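You operate a simulated robot arm through the tools that you are given. There is no shell and no other tool. Be economical: measure what you need, move in short steps, check, and stop when the job is done.

Carry out the task below with a simulated robot arm. There is one attempt and no reset: what you move stays moved.

JOB
Put the green cup from the flap top of the green table on the ledge of the tree pit and the beige cup on the top of the grey table. Put the pack from the top shelf of the steel stand on the bay two. Stack the tin marked "230" from the top of the short grey table on top of the tin labelled "502". Stack the jar marked "sesame" from the top of the long grey table on top of the jar that says "sugar". Take the green sponge on the top of the long grey table and put it away on the top shelf of the steel stand. Put the blue small bowl from the top of the road side table on the road side counter. Take the small sponge and leave it on the bay four. Open the narrow drawer, take the pad from the inside of the narrow drawer and put it on the blue plate, then shut the drawer. Take the orange from the top of the big flap and put it on the serving end of the trolley. Put two of the bottles from the sign end counter on the top of chest two. Do these in any order. Set down upright: cup, bottle.

Only the result counts: the job must be done as asked and must still hold three seconds after the hand-in. Knocking over, shifting, dropping, spilling or breaking anything else fails it.

ROBOT AND FRAMES
A 7-joint arm with a fingered hand on a trunk, on a base that drives. Base frame: it is fixed to the floor where the robot stands at the start and does not move with it; the origin is under the middle of the robot, x ahead of it, y to its left, z up; the surface under the hand at the start is at about z = 680. Readings come in mm, degrees, newtons and seconds.
With the tool pointing down near the work surface it reaches from about 380 to 760 mm from the robot's upright axis, wherever it stands. Its first joint turns from -166.0 to 166.0 degrees. Places, roughly: bay four (21x27 cm) [500, -3680, 920]; bay two (21x27 cm) [500, -3200, 920]; blue plate (17x17x2 cm) [-1300, -3700, 400]; bottle [-4750, -3750, 1000]; cup [500, 0, 750]; green sponge (8x5x4 cm) [500, -5300, 800]; jar [500, -4750, 750]; ledge of the tree pit (13x56 cm) [-1860, -2700, 120]; narrow drawer [-4100, -4400, 700]; orange (7x6x6 cm) [-5200, -4300, 800]; pack [750, -1250, 1250]; pad (7x9x4 cm) [-4100, -4500, 700]; road side counter (47x16 cm) [-3960, -4440, 820]; serving end of the trolley [-1400, -5400, 800]; small bowl [-2750, -4500, 750]; small sponge (4x6x3 cm) [-3200, -4400, 800]; tin [500, -2250, 750]; top of chest two [-5800, -200, 500]; top of the grey table [-1100, -3700, 800]; top shelf of the steel stand [800, -1000, 1200]. Payload 3.4 kg.
Tool frame: the origin (TCP) lies between the finger pads and is the grasp point; the fingertips stand 25 mm ahead of it; z points along the fingers, y is the line along which they close. The gripper opens to 88 mm. The gripper's body begins 29 mm behind the TCP. The gripper is a hand of 3 fingers: y runs from the thumb to the fingers, the wrist lies at [-13, -106, -174] in the tool frame, and closing takes about 1.5 s.
Orientation is that of the tool frame in the base frame, as [roll, pitch, yaw] about the fixed x, y, z axes, in that order (R = Rz(yaw) Ry(pitch) Rx(roll)). With the fingers straight down and the wrist toward the robot, the tool's x, y and z point along [0, 1, 0], [1, 0, 0] and [0, 0, -1] of the base frame.

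CONTROLS
- The arm moves only by the tool move_arm. Its argument "increments" is a list of rows, each an object (a shift or turn left out is 0, a gripper value left out holds the last) with "translation": the shift along the tool's x, y, z in units of 20 mm (1.0 is 20 mm), a list of three; "angular": the turn, a rotation vector about the tool's x, y, z in units of 5 degrees (1.0 is 5 degrees), a list of three. In form: [{"translation": [x, y, z], "angular": [wx, wy, wz]}, ...]. A call has 1 to 8 rows; each row shifts and turns the commanded pose from where the row before left it, along the tool's axes as they then stand. "gripper" is the finger opening in mm, from 0 to 88, set as the call begins (left out, the last holds). A call with a number of a shift or a turn outside -1 to 1 is refused whole. A row lasts 0.2 s, in which the tool goes at most 50 mm and 8.6 degrees; a call with a longer step from one row to the next is refused whole, and so is a gripper value outside its range. Where a pose cannot be reached the arm comes as near as it can. A force on the tool above 40 N (or 10 N above the force at the start of the call, whichever is more), or a blocked arm, ends the call early, and 0.2 s more pass. Each finger travels about 72 mm/s and halts on what it meets, pressing with about 30 N; the grip force reading is that of the motor and also rises with nothing between the fingers. The clock runs only during rows and for 0.2 s after the last one: add rows that do not move to give the fingers time. The reply holds the time, the measured pose of the TCP, the force on the tool along the base axes, the opening and the grip force, in the units named above and with some noise, with the torque about the TCP (base axes, N m) and any sound that the robot's microphone picked up.
- Cameras (640 x 400 px; columns grow to the right, rows downward): "scene" is now at [-69, 141, 1338.4]; the picture's right is [-0.40, -0.91, 0.01], its down [-0.57, 0.25, -0.78] and it looks along [0.71, -0.32, -0.62] (base axes); focal length 241 px, centre (320, 200). "wrist" rides on the gripper at [58, -85, -99] in the tool frame; the picture's right is [-0.67, 0.35, -0.66], its down [-0.69, -0.63, 0.37] and it looks along [-0.29, 0.69, 0.66] (tool axes); focal length 261 px, centre (320, 200).
- capture(camera): a new picture of that camera. It takes no simulated time.
- lift_body(by): slides the trunk up (or, below 0, down) by that many mm; the arm and the scene camera ride with it, the base frame stays. It gives what a move gives, with no picture.
- base_move(legs): drives the robot by 1 to 6 legs, each [ahead, left, turn to the left] in mm, mm and degrees, along the robot's own axes; the way and the turn of a leg run together, so that a leg with both is an arc; at most 1500 mm and 180 degrees a leg. The arm and the cameras ride along, it lands a little off, and it stops where it bumps. It gives what a move gives.
- finger_targets(index, middle, thumb_bend, thumb_turn): sets how far each is bent, from 0 (flat) to 1 (curled in); at 0.3 the hand is open as for a grip, at 0.7 the pads meet at the TCP. One left out holds its place. A second passes; each finger stops where it meets its share of the squeeze, and holds until it gets a number again. A gripper value or a shape takes the hand back. It gives what a move gives, with no picture; readings hold the bend of each and the force on the fingers (four entries, about 0 where the hand has none), thumb and palm. thumb_turn goes from beside the hand (0) to across from the fingers (1), as for a grip.
- hand_shape(shape): the hand has 3 fingers and takes this shape, open, in about a second: jaw (thumb against the fingers, like two jaws); tri (thumb and two fingers); tip (a fingertip pinch); poke (one finger out to press); point (the index stretched); flat (the hand flat); cup (the hand cupped); fist (a fist). The gripper value then closes the fingers along that shape, each until it touches; the sizes above hold for jaw. It gives what a move gives, with no picture.
- head_to(pan, tilt): turns the head with the scene camera to pan (to the left, within 155 degrees either way) and tilt (down, from -29 to 69), counted from straight ahead of the robot. It gives what a move gives.
- measure_at(camera, pixels): for up to 12 pixels [column, row] of the newest picture of that camera ("zoom" is the newest enlarged one), the place [x, y, z] in the base frame of the surface seen there, good to about 2 mm, but the place of the scene camera against the robot may be out by one fixed shift of up to 18 mm in any direction. It takes no simulated time.
- enlarge(camera, box): a new picture of the part [left, top, right, bottom] of that camera's present view, enlarged. It takes no simulated time.
- sign_off(): hands the job in; it is judged then, once.

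Work in short steps. Measure before you move; look again where a grasp or a placing could have gone wrong, and mend it. You have 392 turns and 360 pictures in all, those below and enlarged ones among them. Open the gripper and draw the arm clear of the work before you hand the job in, unless the task says otherwise; then end with one line.

The tools are called after "Request:" by a JSON object that holds its "method" and its "body". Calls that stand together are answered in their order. move_arm: Moves the arm, as the interface text tells. Its arguments: {"type":"object","properties":{"increments":{"type":"array"},"gripper":{"type":"number"}},"required":["increments"]} The other tools are called the same way: lift_body (by) slides the trunk up or down; hand_shape (shape) gives the hand a shape; finger_targets (index, middle, thumb_bend, thumb_turn) moves the fingers one by one; base_move (legs) drives the base; head_to (pan, tilt) turns the head that bears the scene camera; capture (camera) takes a picture; measure_at (camera, pixels) gives the place of the surface under pixels of a picture; enlarge (camera, box) takes an enlarged picture of a part of a camera's view; sign_off () hands the job in.

At the start:

```text
clock: 0.0
tool_pos: [458.6, -42.6, 1182.5]
tcp_rot: [171.2, 1.6, 91.4]
wrist_force: [-0.5, 0.2, 0.6]
wrist_torque: [0.01, 0.01, -0.01]
gripper_width: 87.6
grip_force: 0.0
shape: jaw
bend: [0.3, 0.3, 0.3, 0.98]
finger forces: [0.0, 0.0, 0.0, 0.0, 0.0, 0.0]
trunk travel left (down, up): [-200.0, 390.0]
robot x, y, heading: [57.9, -36.1, 1.9]
head pan, tilt: [-25.7, 45.0]
```

scene: 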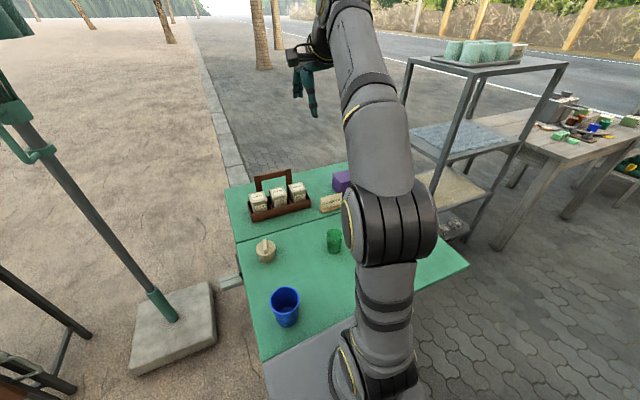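
wrist: 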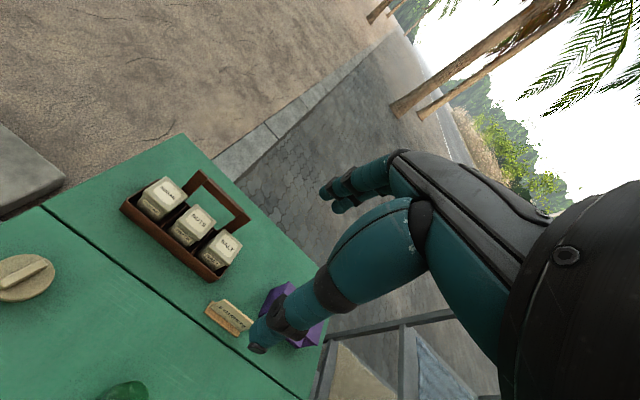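

I begin by looking over the green table: the green cup is at about (334,240) in the scene picture. I measure several things and take an enlarged view.

Request:
{"method": "enlarge", "body": {"camera": "scene", "box": [220, 150, 480, 340]}}

Request:
{"method": "measure_at", "body": {"camera": "scene", "pixels": [[334, 230], [334, 248], [265, 250], [285, 300], [300, 260], [340, 180], [240, 215], [255, 350], [465, 265], [480, 60], [440, 135], [450, 190]]}}

```text
2.11 times, centred on (350, 245) of scene
```

zoom: 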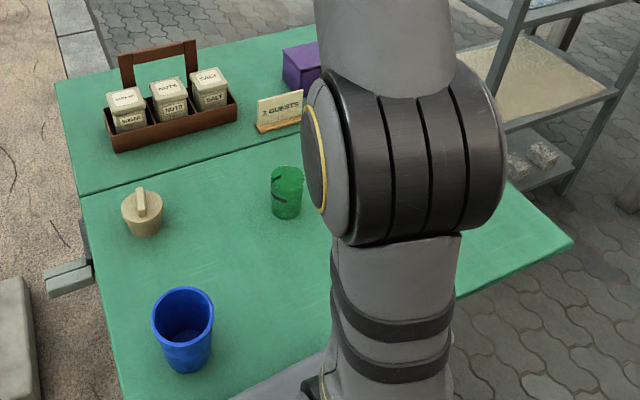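

```text
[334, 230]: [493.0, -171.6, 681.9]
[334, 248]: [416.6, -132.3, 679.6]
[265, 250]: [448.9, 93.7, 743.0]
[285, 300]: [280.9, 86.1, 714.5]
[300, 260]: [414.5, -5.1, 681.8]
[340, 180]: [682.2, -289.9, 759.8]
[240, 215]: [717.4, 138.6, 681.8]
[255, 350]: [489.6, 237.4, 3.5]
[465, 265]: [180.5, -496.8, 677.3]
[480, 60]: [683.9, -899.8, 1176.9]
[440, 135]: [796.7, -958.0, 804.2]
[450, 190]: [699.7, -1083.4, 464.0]
```

The arm hides part of the table; I turn the head to get a wider picture of the surroundings and the other part of the table.

Request:
{"method": "head_to", "body": {"pan": 10, "tilt": 60}}

Request:
{"method": "capture", "body": {"camera": "scene"}}

Request:
{"method": "head_to", "body": {"pan": -80, "tilt": 35}}

Request:
{"method": "capture", "body": {"camera": "scene"}}

Request:
{"method": "head_to", "body": {"pan": -150, "tilt": 20}}

Request:
{"method": "capture", "body": {"camera": "scene"}}

```text
clock: 1.0
tool_pos: [494.1, -78.7, 1185.0]
tcp_rot: [167.2, 0.5, 91.6]
wrist_force: [0.2, -0.1, 0.0]
wrist_torque: [0.04, 0.01, 0.01]
gripper_width: 87.8
grip_force: 0.0
shape: jaw
bend: [0.3, 0.3, 0.3, 0.98]
finger forces: [0.0, 0.0, 0.0, 0.1, 0.0, 0.1]
trunk travel left (down, up): [-200.0, 390.0]
robot x, y, heading: [60.3, -36.6, 1.7]
head pan, tilt: [10.0, 60.0]
```

```text
356 pictures are left
```

scene: 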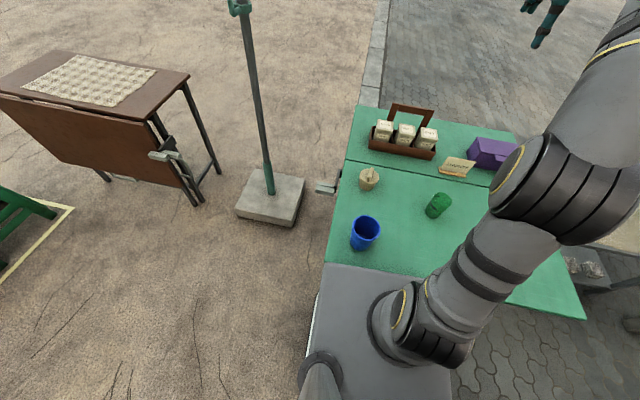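

```text
clock: 2.7
tool_pos: [494.6, -78.0, 1184.6]
tcp_rot: [167.3, 0.5, 91.7]
wrist_force: [-0.4, -0.2, 0.3]
wrist_torque: [-0.04, 0.03, 0.01]
gripper_width: 87.7
grip_force: 0.0
shape: jaw
bend: [0.3, 0.3, 0.3, 0.98]
finger forces: [0.0, 0.0, 0.1, 0.1, 0.1, 0.0]
trunk travel left (down, up): [-200.0, 390.0]
robot x, y, heading: [60.4, -36.7, 1.6]
head pan, tilt: [-80.0, 35.0]
```

```text
355 pictures are left
```

scene: 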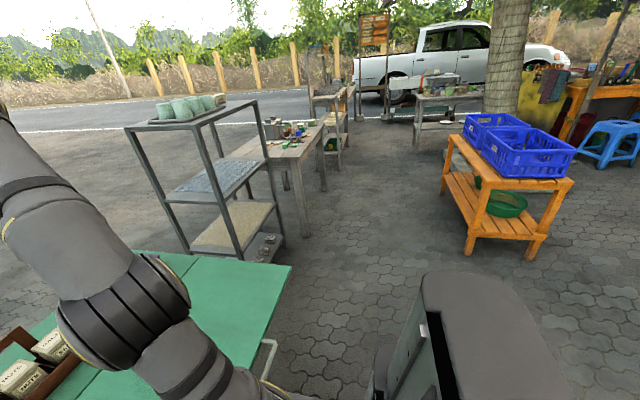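

```text
clock: 4.1
tool_pos: [494.2, -77.8, 1184.8]
tcp_rot: [167.1, 0.6, 91.7]
wrist_force: [-0.9, -0.4, 0.3]
wrist_torque: [-0.02, 0.01, 0.02]
gripper_width: 87.8
grip_force: 0.2
shape: jaw
bend: [0.3, 0.3, 0.3, 0.98]
finger forces: [0.0, 0.1, 0.0, 0.1, 0.1, 0.1]
trunk travel left (down, up): [-200.0, 390.0]
robot x, y, heading: [55.6, -37.6, 1.7]
head pan, tilt: [-150.0, 20.0]
```

```text
354 pictures are left
```

scene: 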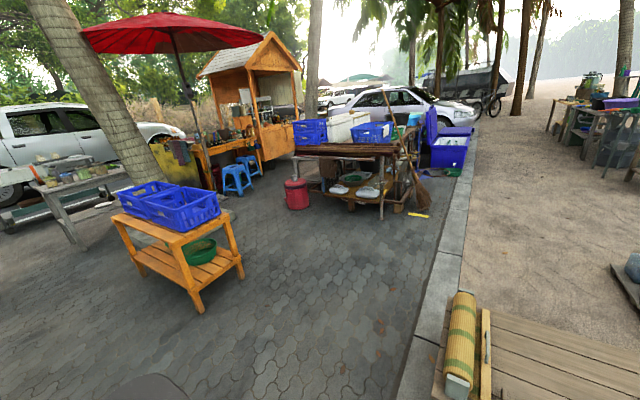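

Looks like three vessels on the green table: green, blue and a beige one with a bar on top. I zoom on it from the better head pose.

Request:
{"method": "head_to", "body": {"pan": 10, "tilt": 60}}

Request:
{"method": "enlarge", "body": {"camera": "scene", "box": [340, 150, 480, 238]}}

Request:
{"method": "measure_at", "body": {"camera": "zoom", "pixels": [[125, 110], [128, 150], [95, 135], [165, 135], [150, 175], [400, 200], [440, 200], [440, 260], [400, 300], [480, 215]]}}

```text
clock: 6.5
tool_pos: [492.4, -77.7, 1184.5]
tcp_rot: [167.1, 0.6, 91.7]
wrist_force: [-0.1, -1.0, -1.0]
wrist_torque: [-0.01, -0.01, 0.02]
gripper_width: 87.7
grip_force: 0.0
shape: jaw
bend: [0.3, 0.3, 0.3, 0.98]
finger forces: [0.1, 0.0, 0.1, 0.0, 0.1, 0.0]
trunk travel left (down, up): [-200.0, 390.0]
robot x, y, heading: [59.1, -35.9, 1.8]
head pan, tilt: [10.0, 60.0]
```

```text
4.55 times, centred on (410, 194) of scene
```

zoom: 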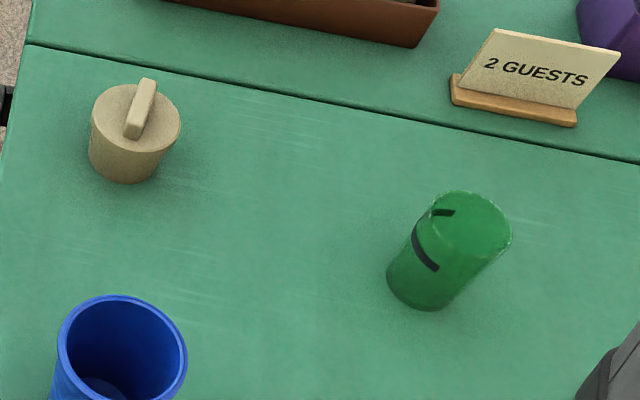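

```text
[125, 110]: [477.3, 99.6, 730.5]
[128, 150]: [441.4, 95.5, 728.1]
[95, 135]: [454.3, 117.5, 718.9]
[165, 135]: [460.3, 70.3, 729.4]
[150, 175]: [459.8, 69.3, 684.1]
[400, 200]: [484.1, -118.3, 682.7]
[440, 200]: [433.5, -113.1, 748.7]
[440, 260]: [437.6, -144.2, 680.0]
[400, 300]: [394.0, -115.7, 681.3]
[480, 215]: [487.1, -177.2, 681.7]
```

The beige object is a lidded cup, centre near zoom (135,135), and the green glass stands around zoom (425,290), base centre about (409,-135). I lower the trunk and bring the hand above the green cup, straightening it, then look with the wrist camera.

Request:
{"method": "lift_body", "body": {"by": -150}}

Request:
{"method": "move_arm", "body": {"increments": [{"translation": [-0.5, -0.6, 0.8], "angular": [0.65, 0, 0]}, {"translation": [-0.5, -0.6, 0.8], "angular": [0.65, 0, 0]}, {"translation": [-0.5, -0.6, 0.8], "angular": [0.65, 0, 0]}, {"translation": [-0.5, -0.6, 0.8], "angular": [0.65, 0, 0]}, {"translation": [-0.5, -0.6, 0.8]}, {"translation": [-0.3, -0.5, 0.8]}], "gripper": 88}}

Request:
{"method": "capture", "body": {"camera": "wrist"}}

Request:
{"method": "capture", "body": {"camera": "scene"}}

```text
clock: 6.9
tool_pos: [537.1, -118.8, 1160.5]
tcp_rot: [167.4, -4.1, 92.1]
wrist_force: [1.3, -0.8, -1.5]
wrist_torque: [0.11, 0.03, 0.01]
gripper_width: 88.0
grip_force: 0.2
shape: jaw
bend: [0.3, 0.3, 0.3, 0.98]
finger forces: [0.1, 0.0, 0.0, 0.0, 0.0, 0.0]
trunk travel left (down, up): [-346.0, 244.0]
robot x, y, heading: [39.6, -14.0, 2.6]
head pan, tilt: [10.0, 60.0]
stopped: the arm was blocked; the commanded pose is now the measured one
```

```text
clock: 7.2
tool_pos: [566.9, -91.3, 1129.9]
tcp_rot: [170.9, -4.6, 92.3]
wrist_force: [1.4, 0.2, 0.1]
wrist_torque: [-0.01, -0.01, 0.0]
gripper_width: 87.8
grip_force: 0.0
shape: jaw
bend: [0.3, 0.3, 0.3, 0.97]
finger forces: [0.0, 0.0, 0.1, 0.0, 0.0, 0.0]
trunk travel left (down, up): [-346.0, 244.0]
robot x, y, heading: [44.5, -9.8, 3.8]
head pan, tilt: [10.0, 60.0]
stopped in row 1: the arm was blocked; the commanded pose is now the measured one
```

```text
352 pictures are left
```

wrist: 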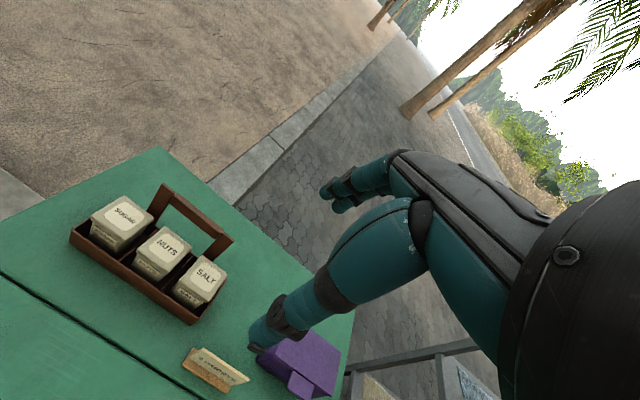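

```text
351 pictures are left
```

scene: 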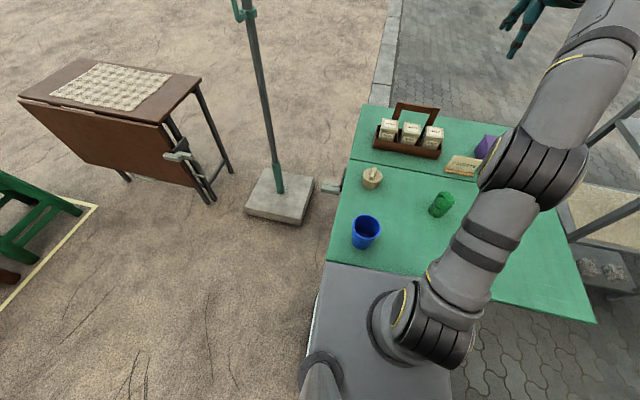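

Lowering was blocked and the base shifted slightly; something of the robot meets the table. I measure the grey deck and surroundings to understand.

Request:
{"method": "measure_at", "body": {"camera": "scene", "pixels": [[340, 290], [335, 255], [400, 272], [420, 380], [310, 360], [540, 305], [370, 170], [445, 195], [390, 300], [500, 220], [365, 228], [440, 340]]}}

Request:
{"method": "lift_body", "body": {"by": 10}}

```text
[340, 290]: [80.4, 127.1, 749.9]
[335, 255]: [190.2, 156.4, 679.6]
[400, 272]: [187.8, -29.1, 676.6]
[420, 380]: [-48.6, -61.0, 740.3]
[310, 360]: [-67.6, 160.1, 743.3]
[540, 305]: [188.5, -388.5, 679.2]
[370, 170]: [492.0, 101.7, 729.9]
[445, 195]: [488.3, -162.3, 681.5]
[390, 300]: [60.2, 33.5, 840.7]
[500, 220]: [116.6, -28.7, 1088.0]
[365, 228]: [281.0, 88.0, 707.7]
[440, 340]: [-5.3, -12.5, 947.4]
```

```text
clock: 7.5
tool_pos: [596.9, -80.3, 1093.6]
tcp_rot: [174.1, -5.9, 91.1]
wrist_force: [0.3, -1.1, 1.3]
wrist_torque: [0.01, 0.04, 0.02]
gripper_width: 87.9
grip_force: 0.1
shape: jaw
bend: [0.3, 0.3, 0.3, 0.98]
finger forces: [0.0, 0.0, 0.0, 0.1, 0.1, 0.1]
trunk travel left (down, up): [-361.0, 229.0]
robot x, y, heading: [38.6, -8.5, 3.9]
head pan, tilt: [10.0, 60.0]
stopped: the arm was blocked; the commanded pose is now the measured one
```

The readings are odd (trunk travel says raised, tool sinks). I look again at the robot itself before moving.

Request:
{"method": "capture", "body": {"camera": "scene"}}

Request:
{"method": "move_arm", "body": {"increments": [{}, {}]}}

Request:
{"method": "measure_at", "body": {"camera": "scene", "pixels": [[340, 290], [310, 360], [445, 375], [400, 285], [335, 255], [540, 305], [420, 380]]}}

```text
350 pictures are left
```

scene: 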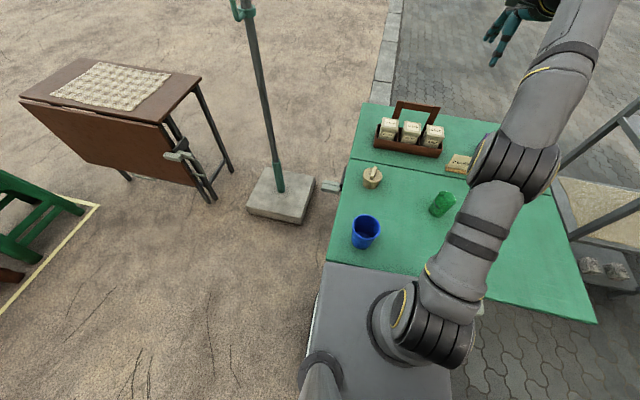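

```text
clock: 7.9
tool_pos: [624.7, -73.4, 1057.0]
tcp_rot: [175.7, -5.7, 90.5]
wrist_force: [0.6, 0.0, 0.4]
wrist_torque: [0.01, -0.02, 0.0]
gripper_width: 88.0
grip_force: 0.1
shape: jaw
bend: [0.3, 0.3, 0.3, 0.98]
finger forces: [0.0, 0.0, 0.1, 0.1, 0.1, 0.0]
trunk travel left (down, up): [-361.0, 229.0]
robot x, y, heading: [33.5, -5.6, 3.5]
head pan, tilt: [10.0, 60.0]
stopped in row 1: the arm was blocked; the commanded pose is now the measured one
```

```text
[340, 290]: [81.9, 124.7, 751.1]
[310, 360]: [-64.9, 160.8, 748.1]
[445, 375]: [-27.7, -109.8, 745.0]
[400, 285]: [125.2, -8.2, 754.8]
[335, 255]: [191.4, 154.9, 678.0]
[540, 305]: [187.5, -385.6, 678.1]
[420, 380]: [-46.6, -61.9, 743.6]
```

The grey deck front reads 755 and its back 744: the robot is pressed against something at the table. I back the base off a little and check.

Request:
{"method": "base_move", "body": {"legs": [[-120, 0, 0]]}}

Request:
{"method": "move_arm", "body": {"increments": [{}, {}]}}

Request:
{"method": "capture", "body": {"camera": "scene"}}

Request:
{"method": "measure_at", "body": {"camera": "scene", "pixels": [[340, 290], [310, 360], [400, 285], [335, 255], [420, 380]]}}

```text
clock: 8.6
tool_pos: [664.7, -58.3, 956.4]
tcp_rot: [-179.3, -5.0, 89.9]
wrist_force: [-0.2, -0.3, -0.8]
wrist_torque: [-0.01, 0.02, 0.02]
gripper_width: 87.9
grip_force: 0.0
shape: jaw
bend: [0.3, 0.3, 0.3, 0.98]
finger forces: [0.1, 0.0, 0.0, 0.0, 0.1, 0.1]
trunk travel left (down, up): [-361.0, 229.0]
robot x, y, heading: [22.3, -8.3, 3.3]
head pan, tilt: [10.0, 60.0]
stopped in leg 1: the robot was blocked; the commanded pose is now the measured one
```

```text
clock: 9.4
tool_pos: [674.3, -52.1, 915.5]
tcp_rot: [-177.2, -4.8, 89.9]
wrist_force: [-0.7, -1.0, -0.8]
wrist_torque: [0.02, -0.02, 0.01]
gripper_width: 87.9
grip_force: 0.0
shape: jaw
bend: [0.3, 0.3, 0.3, 0.98]
finger forces: [0.0, 0.0, 0.0, 0.0, 0.1, 0.0]
trunk travel left (down, up): [-361.0, 229.0]
robot x, y, heading: [22.5, -11.3, 3.4]
head pan, tilt: [10.0, 60.0]
stopped in row 2: the arm was blocked; the commanded pose is now the measured one
```

```text
349 pictures are left
```

scene: 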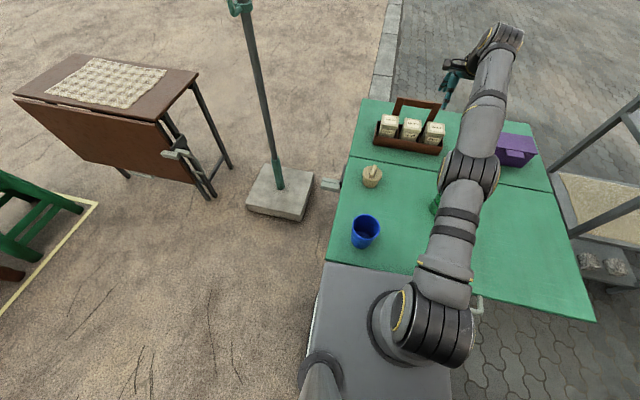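

```text
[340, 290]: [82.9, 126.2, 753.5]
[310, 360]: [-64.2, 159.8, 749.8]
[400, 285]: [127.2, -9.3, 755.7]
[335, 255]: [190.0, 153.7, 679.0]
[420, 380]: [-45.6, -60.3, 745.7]
```

The arm keeps sinking while stopped; I command the trunk up to get the hand clear of the tray and see how it reacts.

Request:
{"method": "lift_body", "body": {"by": 120}}

```text
clock: 10.9
tool_pos: [712.1, -61.3, 1028.8]
tcp_rot: [-176.3, -5.2, 89.8]
wrist_force: [0.0, 0.2, 0.6]
wrist_torque: [-0.01, 0.01, -0.03]
gripper_width: 87.9
grip_force: 0.0
shape: jaw
bend: [0.3, 0.3, 0.3, 0.98]
finger forces: [0.0, 0.0, 0.1, 0.0, 0.0, 0.0]
trunk travel left (down, up): [-481.0, 109.0]
robot x, y, heading: [25.4, -12.1, 3.7]
head pan, tilt: [10.0, 60.0]
```

That worked: the trunk rose by 120 and the tool followed. I take a picture to check the camera height and the state.

Request:
{"method": "capture", "body": {"camera": "scene"}}

Request:
{"method": "measure_at", "body": {"camera": "scene", "pixels": [[340, 290], [310, 360], [400, 285], [335, 255], [420, 380], [540, 305]]}}

```text
348 pictures are left
```

scene: 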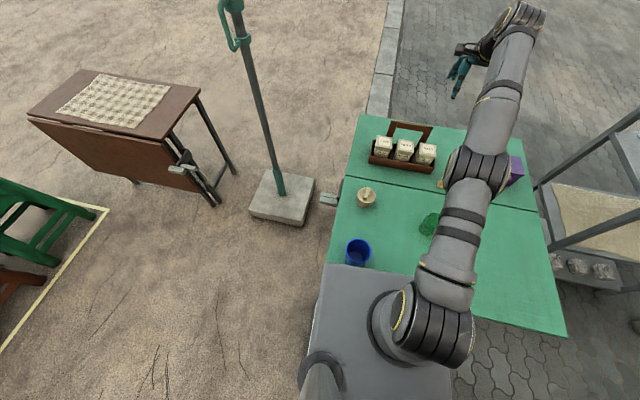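

```text
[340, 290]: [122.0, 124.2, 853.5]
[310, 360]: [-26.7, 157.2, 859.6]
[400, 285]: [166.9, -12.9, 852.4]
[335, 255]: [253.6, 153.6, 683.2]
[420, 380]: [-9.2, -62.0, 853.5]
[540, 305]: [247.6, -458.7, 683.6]
```

Now the deck is level at 853 and free: it had been resting on the table. I back the robot away from the table.

Request:
{"method": "base_move", "body": {"legs": [[-200, 0, 0]]}}

Request:
{"method": "capture", "body": {"camera": "scene"}}

Request:
{"method": "measure_at", "body": {"camera": "scene", "pixels": [[340, 290], [310, 360], [400, 285], [335, 255], [420, 380], [540, 305]]}}

```text
clock: 12.5
tool_pos: [511.4, -74.6, 1028.7]
tcp_rot: [-176.4, -5.1, 89.7]
wrist_force: [1.0, -0.5, 0.7]
wrist_torque: [0.01, 0.01, -0.02]
gripper_width: 88.0
grip_force: 0.0
shape: jaw
bend: [0.3, 0.3, 0.3, 0.98]
finger forces: [0.1, 0.1, 0.0, 0.1, 0.1, 0.0]
trunk travel left (down, up): [-481.0, 109.0]
robot x, y, heading: [-176.1, -25.2, 3.2]
head pan, tilt: [10.0, 60.0]
```

```text
347 pictures are left
```

scene: 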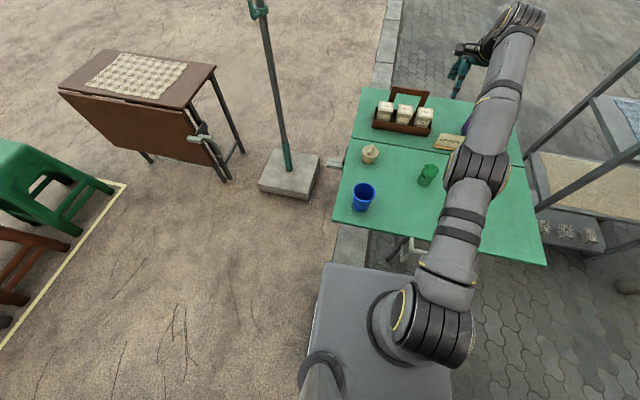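

```text
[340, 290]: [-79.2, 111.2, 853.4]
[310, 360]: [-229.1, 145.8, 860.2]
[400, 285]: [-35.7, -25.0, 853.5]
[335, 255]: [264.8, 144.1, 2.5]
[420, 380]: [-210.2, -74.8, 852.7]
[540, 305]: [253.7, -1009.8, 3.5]
```

The deck is now clear of the table. I lower the trunk by 120, level the hand and bring it over the green cup, then look with the wrist camera.

Request:
{"method": "lift_body", "body": {"by": -120}}

Request:
{"method": "move_arm", "body": {"increments": [{"translation": [-0.5, -0.9, 0], "angular": [-0.36, -0.5, 0]}, {"translation": [-0.5, -0.9, 0], "angular": [-0.36, -0.5, 0]}, {"translation": [-0.5, -0.9, 0]}, {"translation": [-0.5, -0.9, 0]}, {"translation": [-0.5, -0.9, 0]}, {"translation": [-0.5, -0.9, 0]}, {}]}}

Request:
{"method": "capture", "body": {"camera": "wrist"}}

Request:
{"method": "capture", "body": {"camera": "scene"}}

```text
clock: 14.0
tool_pos: [510.4, -75.1, 909.3]
tcp_rot: [-176.4, -5.2, 89.8]
wrist_force: [-0.2, 0.1, -0.6]
wrist_torque: [0.0, 0.03, 0.02]
gripper_width: 88.0
grip_force: 0.0
shape: jaw
bend: [0.3, 0.3, 0.3, 0.98]
finger forces: [0.1, 0.0, 0.0, 0.1, 0.0, 0.0]
trunk travel left (down, up): [-361.0, 229.0]
robot x, y, heading: [-174.5, -30.0, 3.6]
head pan, tilt: [10.0, 60.0]
```

```text
clock: 15.6
tool_pos: [403.8, -135.0, 911.2]
tcp_rot: [-180.0, -0.3, 90.0]
wrist_force: [0.0, -0.8, -0.8]
wrist_torque: [-0.01, 0.01, 0.02]
gripper_width: 88.1
grip_force: 0.0
shape: jaw
bend: [0.3, 0.3, 0.3, 0.98]
finger forces: [0.1, 0.1, 0.0, 0.0, 0.1, 0.0]
trunk travel left (down, up): [-361.0, 229.0]
robot x, y, heading: [-174.3, -23.7, 3.4]
head pan, tilt: [10.0, 60.0]
```

```text
346 pictures are left
```

wrist: 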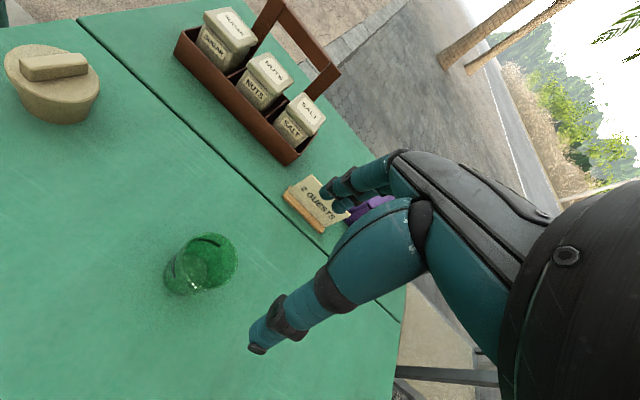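

```text
345 pictures are left
```

scene: 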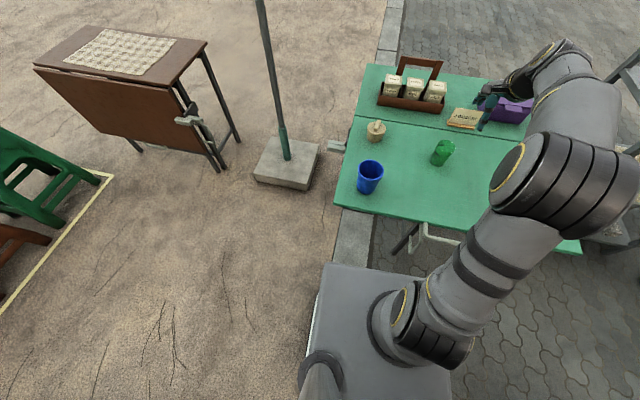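

The wrist camera shows the green cup at (200,265), left of the hand; I estimate its centre near (412,-117). I compare wrist and scene measurements of common points to find the scene camera's shift.

Request:
{"method": "measure_at", "body": {"camera": "wrist", "pixels": [[232, 20], [270, 65], [303, 107], [50, 68], [85, 90], [160, 300], [180, 300], [240, 285], [215, 225], [205, 240], [330, 205], [380, 205]]}}

Request:
{"method": "enlarge", "body": {"camera": "scene", "box": [340, 50, 500, 200]}}

Request:
{"method": "enlarge", "body": {"camera": "wrist", "box": [130, 200, 290, 300]}}

```text
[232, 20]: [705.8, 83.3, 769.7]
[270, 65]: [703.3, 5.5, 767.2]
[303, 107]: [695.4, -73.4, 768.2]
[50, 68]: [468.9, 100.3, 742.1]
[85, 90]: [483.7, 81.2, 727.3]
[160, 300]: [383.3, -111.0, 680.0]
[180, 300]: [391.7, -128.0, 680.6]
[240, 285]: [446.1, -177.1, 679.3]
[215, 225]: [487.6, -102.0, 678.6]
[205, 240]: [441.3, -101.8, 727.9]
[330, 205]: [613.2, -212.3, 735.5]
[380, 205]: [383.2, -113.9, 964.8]
```

```text
2.67 times, centred on (420, 125) of scene
```

zoom: 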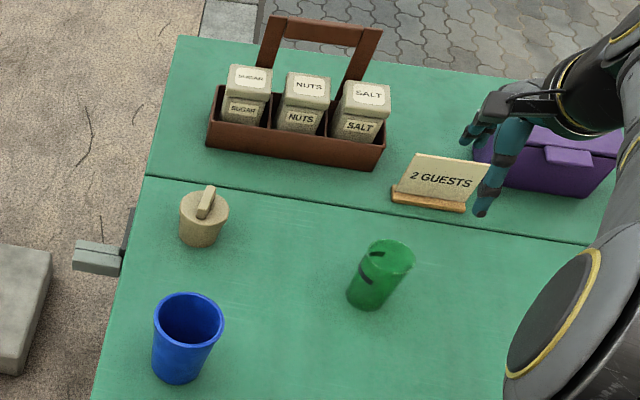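

```text
4.00 times, centred on (210, 250) of wrist
```

zoom: 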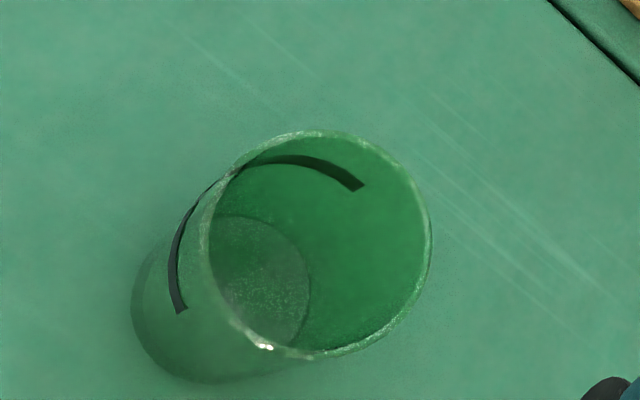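

The rim ellipse centre in the zoom is (316,245), so the cup centre is about (417,-118), rim near z 757. I measure the same jar lid points in the scene picture to get its shift.

Request:
{"method": "enlarge", "body": {"camera": "scene", "box": [340, 50, 500, 200]}}

Request:
{"method": "measure_at", "body": {"camera": "zoom", "pixels": [[308, 86], [371, 95], [250, 77], [206, 198], [204, 190], [215, 225]]}}

Request:
{"method": "enlarge", "body": {"camera": "wrist", "box": [170, 0, 350, 130]}}

Request:
{"method": "measure_at", "body": {"camera": "zoom", "pixels": [[230, 65], [350, 210], [455, 330]]}}

```text
2.67 times, centred on (420, 125) of scene
```

zoom: 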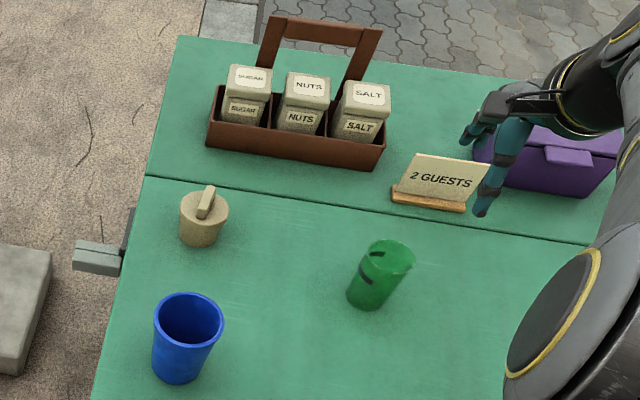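

```text
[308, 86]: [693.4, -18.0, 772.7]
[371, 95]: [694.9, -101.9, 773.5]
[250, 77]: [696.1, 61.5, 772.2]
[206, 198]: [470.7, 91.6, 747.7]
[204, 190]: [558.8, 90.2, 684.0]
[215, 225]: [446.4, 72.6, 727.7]
```

```text
3.08 times, centred on (260, 65) of wrist
```

zoom: 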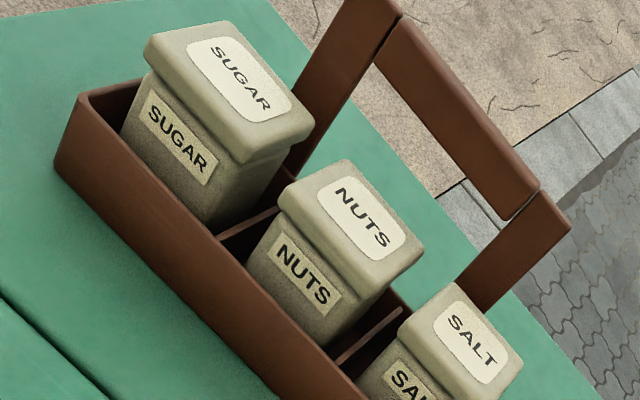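

```text
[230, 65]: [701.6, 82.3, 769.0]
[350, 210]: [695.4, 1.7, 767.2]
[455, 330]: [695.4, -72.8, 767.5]
```

The scene camera reads about (-5,-15,+5) off from the wrist camera, so true = scene + (5,15,-5). I move over the cup centre and part-way down, then check in the wrist picture.

Request:
{"method": "move_arm", "body": {"increments": [{"translation": [0.42, 0.33, 0.5]}, {"translation": [0.43, 0.33, 0.5]}, {"translation": [0, 0, 1]}, {"translation": [0, 0, 1]}, {"translation": [0, 0, 1]}, {}]}}

Request:
{"method": "capture", "body": {"camera": "wrist"}}

```text
clock: 17.0
tool_pos: [417.9, -118.5, 829.2]
tcp_rot: [-180.0, -0.2, 89.9]
wrist_force: [-0.3, -0.2, -0.5]
wrist_torque: [-0.01, -0.01, 0.03]
gripper_width: 87.9
grip_force: 0.1
shape: jaw
bend: [0.3, 0.3, 0.3, 0.98]
finger forces: [0.1, 0.1, 0.0, 0.1, 0.0, 0.1]
trunk travel left (down, up): [-361.0, 229.0]
robot x, y, heading: [-175.4, -22.5, 3.4]
head pan, tilt: [10.0, 60.0]
```

```text
340 pictures are left
```

wrist: 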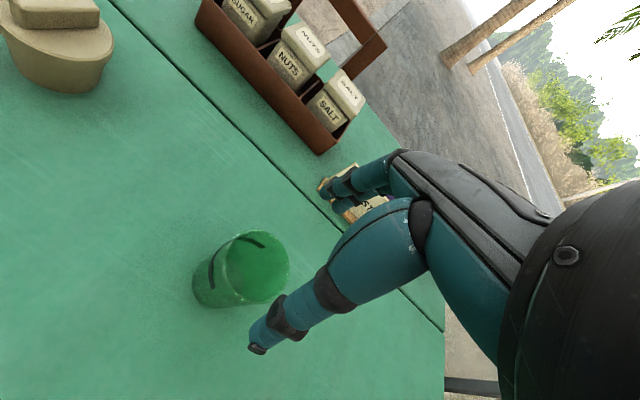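

The rim centre is at (257,265), just where the prediction puts it. I go down 92 mm and close on the cup.

Request:
{"method": "move_arm", "body": {"increments": [{"translation": [0, 0, 1]}, {"translation": [0, 0, 1]}, {"translation": [0, 0, 1]}, {"translation": [0, 0, 1]}, {"translation": [0, 0, 0.6]}, {}]}}

Request:
{"method": "move_arm", "body": {"increments": [{}, {}, {}, {}, {}, {}], "gripper": 35}}

Request:
{"method": "capture", "body": {"camera": "wrist"}}

```text
clock: 18.4
tool_pos: [416.3, -115.7, 738.3]
tcp_rot: [179.9, -0.2, 90.1]
wrist_force: [0.1, -0.4, 0.5]
wrist_torque: [0.01, 0.01, -0.03]
gripper_width: 87.9
grip_force: 0.1
shape: jaw
bend: [0.3, 0.3, 0.3, 0.98]
finger forces: [0.0, 0.0, 0.0, 0.0, 0.0, 0.0]
trunk travel left (down, up): [-361.0, 229.0]
robot x, y, heading: [-173.9, -23.8, 3.7]
head pan, tilt: [10.0, 60.0]
```

```text
clock: 19.8
tool_pos: [418.7, -116.6, 736.8]
tcp_rot: [180.0, -0.2, 90.0]
wrist_force: [0.4, -0.9, 0.1]
wrist_torque: [-0.01, 0.0, 0.03]
gripper_width: 41.3
grip_force: 29.6
shape: jaw
bend: [0.74, 0.48, 0.69, 1.0]
finger forces: [17.8, 9.4, 0.1, 0.1, 26.4, 0.0]
trunk travel left (down, up): [-361.0, 229.0]
robot x, y, heading: [-174.6, -18.1, 3.7]
head pan, tilt: [10.0, 60.0]
```

```text
339 pictures are left
```

wrist: 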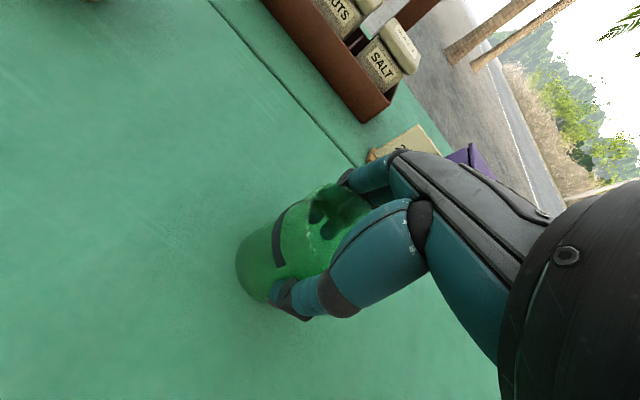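

The fingers hold the cup (index 18 N, middle 9 N, thumb 26 N). I lift a little and check that it comes along upright.

Request:
{"method": "move_arm", "body": {"increments": [{"translation": [0, 0, -0.5]}, {"translation": [0, 0, -0.75]}, {"translation": [0, 0, -1]}, {}]}}

Request:
{"method": "capture", "body": {"camera": "wrist"}}

Request:
{"method": "enlarge", "body": {"camera": "scene", "box": [360, 80, 560, 205]}}

```text
clock: 20.8
tool_pos: [417.5, -116.7, 783.1]
tcp_rot: [-180.0, -0.3, 89.9]
wrist_force: [1.3, 0.2, -0.2]
wrist_torque: [-0.01, -0.01, 0.0]
gripper_width: 41.2
grip_force: 29.8
shape: jaw
bend: [0.74, 0.48, 0.69, 1.0]
finger forces: [18.0, 9.4, 0.0, 0.0, 26.4, 0.0]
trunk travel left (down, up): [-361.0, 229.0]
robot x, y, heading: [-178.3, -23.9, 3.2]
head pan, tilt: [10.0, 60.0]
```

```text
338 pictures are left
```

wrist: 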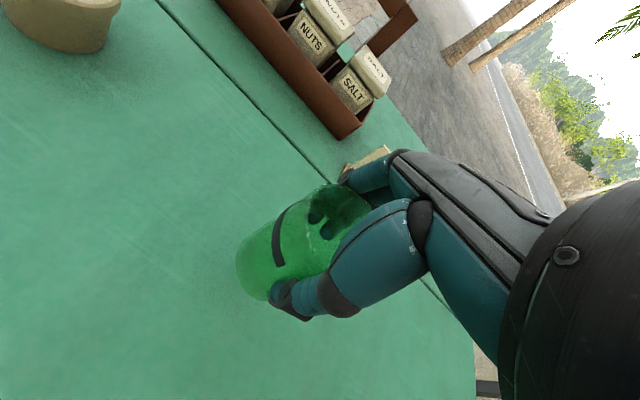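

```text
3.20 times, centred on (460, 142) of scene
```

zoom: 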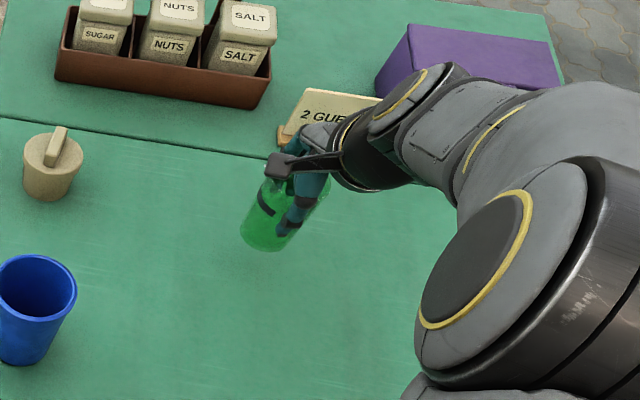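

The cup is held. I raise it well clear and take a panorama to plan the drive to the tree pit.

Request:
{"method": "lift_body", "body": {"by": 200}}

Request:
{"method": "base_move", "body": {"legs": [[-500, 0, 0]]}}

Request:
{"method": "head_to", "body": {"pan": -145, "tilt": 25}}

Request:
{"method": "capture", "body": {"camera": "scene"}}

Request:
{"method": "measure_at", "body": {"camera": "scene", "pixels": [[180, 235], [190, 310], [330, 140], [455, 190], [420, 300], [100, 180], [297, 205], [440, 380], [260, 220], [350, 300], [480, 330], [40, 190]]}}

```text
clock: 23.0
tool_pos: [417.8, -117.3, 982.7]
tcp_rot: [180.0, -0.1, 90.0]
wrist_force: [0.1, 0.4, 0.1]
wrist_torque: [-0.01, -0.02, 0.04]
gripper_width: 40.8
grip_force: 30.2
shape: jaw
bend: [0.74, 0.48, 0.69, 1.0]
finger forces: [18.0, 9.4, 0.0, 0.0, 26.4, 0.1]
trunk travel left (down, up): [-561.0, 29.0]
robot x, y, heading: [-176.0, -23.5, 3.6]
head pan, tilt: [10.0, 60.0]
```

```text
clock: 26.0
tool_pos: [-19.8, -214.7, 982.1]
tcp_rot: [-179.9, -0.2, 84.2]
wrist_force: [-0.1, 0.0, 0.4]
wrist_torque: [0.01, 0.01, -0.02]
gripper_width: 40.9
grip_force: 29.7
shape: jaw
bend: [0.74, 0.48, 0.69, 1.0]
finger forces: [17.9, 9.6, 0.0, 0.0, 26.5, 0.1]
trunk travel left (down, up): [-561.0, 29.0]
robot x, y, heading: [-599.2, -63.1, -2.3]
head pan, tilt: [10.0, 60.0]
stopped in leg 1: the robot was blocked; the commanded pose is now the measured one
```

```text
clock: 28.4
tool_pos: [-19.1, -215.6, 981.8]
tcp_rot: [-180.0, -0.2, 84.1]
wrist_force: [-0.2, 0.4, -1.4]
wrist_torque: [-0.02, -0.01, 0.01]
gripper_width: 41.2
grip_force: 30.2
shape: jaw
bend: [0.74, 0.48, 0.69, 1.0]
finger forces: [17.9, 9.6, 0.0, 0.0, 26.4, 0.1]
trunk travel left (down, up): [-561.0, 29.0]
robot x, y, heading: [-604.3, -61.2, -2.1]
head pan, tilt: [-145.0, 25.0]
```

```text
336 pictures are left
```

scene: 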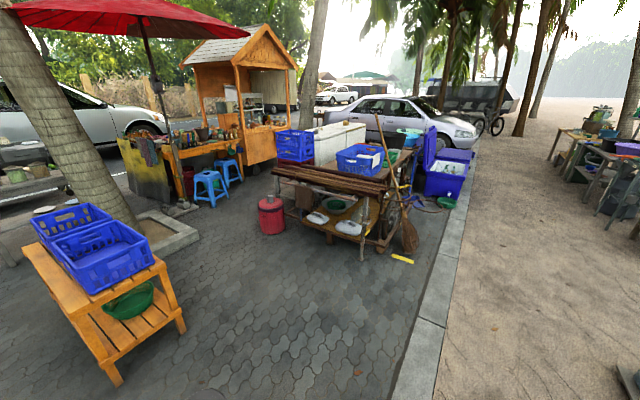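

```text
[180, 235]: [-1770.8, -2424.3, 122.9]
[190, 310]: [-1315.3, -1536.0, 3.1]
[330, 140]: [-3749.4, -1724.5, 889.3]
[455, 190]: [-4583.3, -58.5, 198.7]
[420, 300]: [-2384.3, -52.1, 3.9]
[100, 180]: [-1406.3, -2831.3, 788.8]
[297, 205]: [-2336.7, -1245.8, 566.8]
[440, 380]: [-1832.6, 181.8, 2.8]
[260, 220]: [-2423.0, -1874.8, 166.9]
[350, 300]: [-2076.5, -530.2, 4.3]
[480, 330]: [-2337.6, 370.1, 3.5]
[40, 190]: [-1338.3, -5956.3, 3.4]
```

The base bumped into something behind at x≈-600. I look behind me before moving on.

Request:
{"method": "head_to", "body": {"pan": -155, "tilt": 55}}

Request:
{"method": "capture", "body": {"camera": "scene"}}

Request:
{"method": "measure_at", "body": {"camera": "scene", "pixels": [[320, 200], [420, 250], [420, 350], [300, 350], [500, 200], [560, 350], [250, 250], [600, 250], [320, 385]]}}

Request:
{"method": "head_to", "body": {"pan": 155, "tilt": 50}}

Request:
{"method": "capture", "body": {"camera": "scene"}}

Request:
{"method": "measure_at", "body": {"camera": "scene", "pixels": [[320, 200], [220, 250], [220, 350], [320, 350], [420, 200], [500, 350], [100, 250], [420, 300], [320, 385]]}}

```text
clock: 29.3
tool_pos: [-20.7, -214.2, 982.6]
tcp_rot: [179.9, -0.1, 84.2]
wrist_force: [1.3, -0.2, -1.0]
wrist_torque: [0.01, -0.01, 0.04]
gripper_width: 41.2
grip_force: 30.1
shape: jaw
bend: [0.74, 0.48, 0.69, 1.0]
finger forces: [17.9, 9.7, 0.1, 0.0, 26.4, 0.0]
trunk travel left (down, up): [-561.0, 29.0]
robot x, y, heading: [-602.6, -62.2, -2.0]
head pan, tilt: [-154.7, 55.0]
```

```text
335 pictures are left
```

scene: 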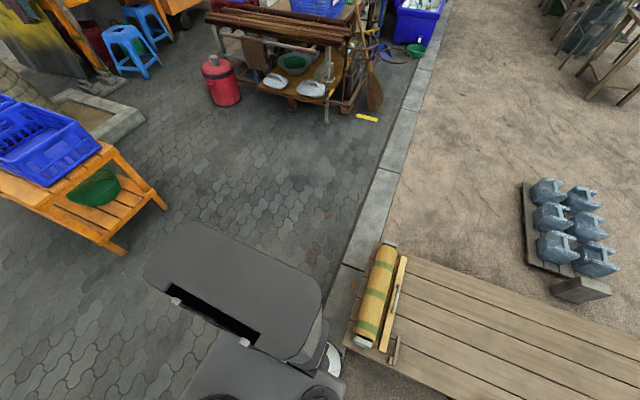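

```text
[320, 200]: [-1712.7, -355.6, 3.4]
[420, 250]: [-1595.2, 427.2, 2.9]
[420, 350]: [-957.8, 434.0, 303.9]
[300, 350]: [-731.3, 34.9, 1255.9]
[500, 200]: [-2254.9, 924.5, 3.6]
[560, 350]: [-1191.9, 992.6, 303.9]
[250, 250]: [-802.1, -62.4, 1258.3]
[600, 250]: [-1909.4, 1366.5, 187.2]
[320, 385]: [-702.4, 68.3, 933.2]
```

```text
clock: 33.5
tool_pos: [-19.7, -215.8, 982.4]
tcp_rot: [-179.9, -0.2, 84.2]
wrist_force: [0.8, -1.0, -1.2]
wrist_torque: [0.01, -0.03, 0.02]
gripper_width: 41.1
grip_force: 30.3
shape: jaw
bend: [0.74, 0.48, 0.69, 1.0]
finger forces: [17.9, 9.6, 0.1, 0.0, 26.4, 0.1]
trunk travel left (down, up): [-561.0, 29.0]
robot x, y, heading: [-599.6, -63.6, -2.3]
head pan, tilt: [154.7, 50.0]
```

```text
334 pictures are left
```

scene: 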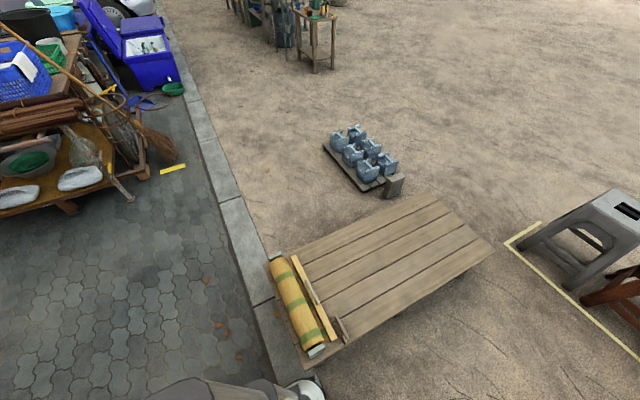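

```text
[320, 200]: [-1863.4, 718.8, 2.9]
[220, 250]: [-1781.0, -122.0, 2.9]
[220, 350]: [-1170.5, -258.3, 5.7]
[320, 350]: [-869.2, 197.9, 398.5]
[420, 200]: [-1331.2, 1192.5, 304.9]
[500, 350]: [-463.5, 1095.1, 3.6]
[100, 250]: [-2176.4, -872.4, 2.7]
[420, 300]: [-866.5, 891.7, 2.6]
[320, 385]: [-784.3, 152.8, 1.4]
```

The wooden platform corner (about (-830,150), height 304) stopped me; it looks in place. I measure the obstacles on the way to the tree pit.

Request:
{"method": "head_to", "body": {"pan": -120, "tilt": 35}}

Request:
{"method": "capture", "body": {"camera": "scene"}}

Request:
{"method": "measure_at", "body": {"camera": "scene", "pixels": [[350, 120], [380, 140], [300, 150], [250, 150], [400, 220], [330, 300], [200, 250], [420, 180], [450, 150], [500, 150], [150, 150], [100, 200]]}}

```text
clock: 37.3
tool_pos: [-20.4, -215.1, 982.9]
tcp_rot: [180.0, -0.3, 84.2]
wrist_force: [0.1, 0.0, -1.0]
wrist_torque: [0.0, 0.02, 0.05]
gripper_width: 41.3
grip_force: 30.2
shape: jaw
bend: [0.74, 0.48, 0.69, 1.0]
finger forces: [18.0, 9.6, 0.0, 0.0, 26.4, 0.0]
trunk travel left (down, up): [-561.0, 29.0]
robot x, y, heading: [-596.6, -62.1, -2.2]
head pan, tilt: [-120.0, 35.0]
```

```text
333 pictures are left
```

scene: 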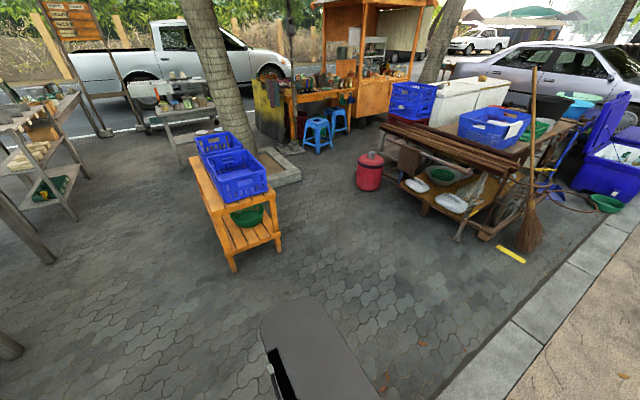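

```text
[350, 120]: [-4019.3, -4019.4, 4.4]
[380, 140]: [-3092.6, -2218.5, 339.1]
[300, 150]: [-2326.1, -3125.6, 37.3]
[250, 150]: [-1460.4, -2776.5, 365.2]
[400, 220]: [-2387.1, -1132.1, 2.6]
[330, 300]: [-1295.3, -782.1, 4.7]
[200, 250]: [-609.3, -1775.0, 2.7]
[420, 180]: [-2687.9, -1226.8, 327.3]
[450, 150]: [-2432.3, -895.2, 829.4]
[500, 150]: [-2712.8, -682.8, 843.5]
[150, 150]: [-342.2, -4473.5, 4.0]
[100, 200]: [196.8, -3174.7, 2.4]
```

I measure trolley legs, bucket and stools bottoms in this picture.

Request:
{"method": "measure_at", "body": {"camera": "scene", "pixels": [[233, 270], [277, 251], [212, 200], [198, 185], [368, 190], [318, 150], [346, 132], [300, 178], [286, 157], [262, 150], [178, 165], [290, 168]]}}

Request:
{"method": "enlarge", "body": {"camera": "scene", "box": [130, 50, 400, 220]}}

```text
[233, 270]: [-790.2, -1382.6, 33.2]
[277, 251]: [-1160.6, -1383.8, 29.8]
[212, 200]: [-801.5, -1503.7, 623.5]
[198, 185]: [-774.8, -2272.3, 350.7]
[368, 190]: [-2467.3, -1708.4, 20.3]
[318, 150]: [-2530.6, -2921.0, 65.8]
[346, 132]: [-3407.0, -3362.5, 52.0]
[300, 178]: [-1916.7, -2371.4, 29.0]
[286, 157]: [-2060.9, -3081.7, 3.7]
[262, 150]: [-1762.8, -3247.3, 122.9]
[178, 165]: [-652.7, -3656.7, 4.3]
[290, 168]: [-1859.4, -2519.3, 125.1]
```

```text
2.35 times, centred on (265, 135) of scene
```

zoom: 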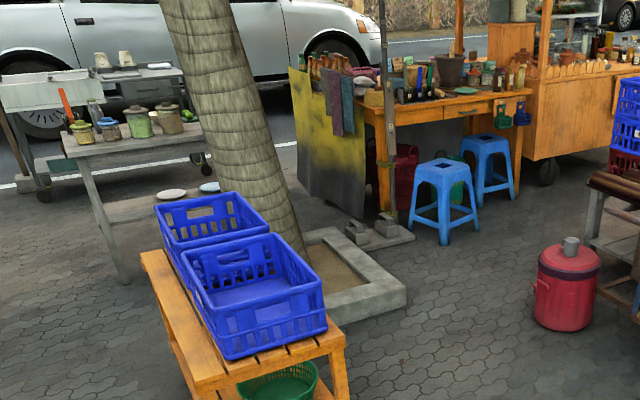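

The route: forward off the platform corner, turn right to face -y, go to about (-1500,-700), then to (-1860,-2000) in front of the ledge (x≈-1860, y -2420..-2980).

Request:
{"method": "base_move", "body": {"legs": [[120, 0, 0], [0, 0, -88], [500, 0, 0], [140, -1020, 0]]}}

Request:
{"method": "head_to", "body": {"pan": 0, "tilt": 30}}

Request:
{"method": "capture", "body": {"camera": "scene"}}

```text
clock: 49.8
tool_pos: [-1626.1, -1306.2, 983.0]
tcp_rot: [180.0, -0.3, -3.3]
wrist_force: [0.0, -0.1, -1.4]
wrist_torque: [0.0, 0.03, -0.01]
gripper_width: 40.7
grip_force: 30.2
shape: jaw
bend: [0.74, 0.48, 0.69, 1.0]
finger forces: [17.8, 9.5, 0.0, 0.0, 26.1, 0.1]
trunk travel left (down, up): [-561.0, 29.0]
robot x, y, heading: [-1499.6, -715.6, -89.7]
head pan, tilt: [-120.0, 35.0]
```

```text
clock: 51.8
tool_pos: [-1626.0, -1304.8, 981.9]
tcp_rot: [179.9, -0.3, -3.2]
wrist_force: [0.4, 0.2, -0.5]
wrist_torque: [-0.02, 0.02, 0.04]
gripper_width: 41.0
grip_force: 29.4
shape: jaw
bend: [0.74, 0.48, 0.69, 1.0]
finger forces: [17.8, 9.6, 0.1, 0.1, 26.0, 0.1]
trunk travel left (down, up): [-561.0, 29.0]
robot x, y, heading: [-1497.0, -714.9, -90.0]
head pan, tilt: [0.0, 30.0]
```

```text
331 pictures are left
```

scene: 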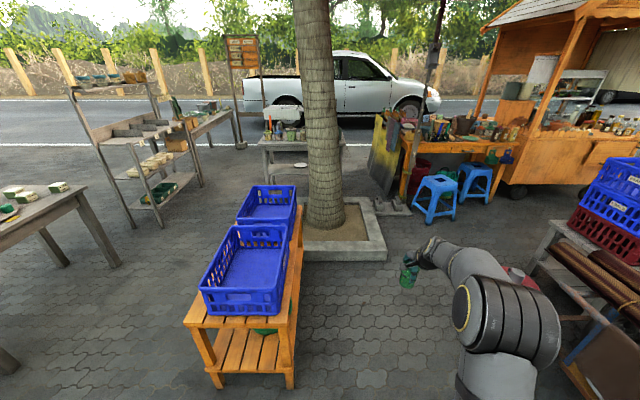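

Driving is accurate. The hand sits 127 mm right of and 590 mm ahead of the axis, so I drive to (-1735,-1970) and look at the ledge.

Request:
{"method": "base_move", "body": {"legs": [[0, -238, 0], [1240, 0, 0]]}}

Request:
{"method": "head_to", "body": {"pan": -5, "tilt": 60}}

Request:
{"method": "capture", "body": {"camera": "scene"}}

Request:
{"method": "capture", "body": {"camera": "wrist"}}

```text
clock: 59.4
tool_pos: [-1859.6, -2543.8, 981.1]
tcp_rot: [179.9, -0.4, -3.3]
wrist_force: [0.6, 0.1, -0.5]
wrist_torque: [0.0, 0.0, 0.01]
gripper_width: 40.7
grip_force: 30.1
shape: jaw
bend: [0.74, 0.48, 0.69, 1.0]
finger forces: [17.8, 9.4, 0.0, 0.0, 26.1, 0.0]
trunk travel left (down, up): [-561.0, 29.0]
robot x, y, heading: [-1732.0, -1957.7, -89.8]
head pan, tilt: [0.0, 30.0]
```

```text
clock: 60.3
tool_pos: [-1860.2, -2544.7, 982.4]
tcp_rot: [-180.0, -0.3, -3.3]
wrist_force: [-0.4, -0.3, 0.3]
wrist_torque: [0.04, 0.04, 0.02]
gripper_width: 40.9
grip_force: 30.5
shape: jaw
bend: [0.74, 0.48, 0.69, 1.0]
finger forces: [17.8, 9.5, 0.0, 0.0, 26.0, 0.0]
trunk travel left (down, up): [-561.0, 29.0]
robot x, y, heading: [-1730.1, -1957.9, -89.7]
head pan, tilt: [-5.0, 60.0]
```

```text
330 pictures are left
```

scene: 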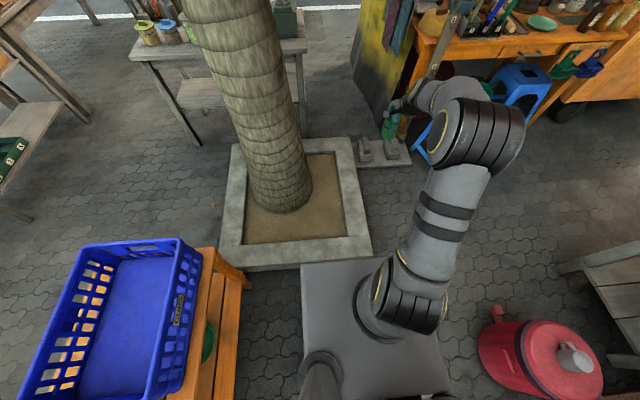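

```text
329 pictures are left
```

wrist: 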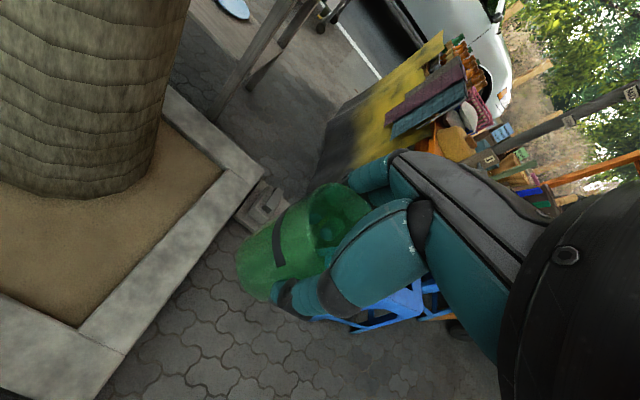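

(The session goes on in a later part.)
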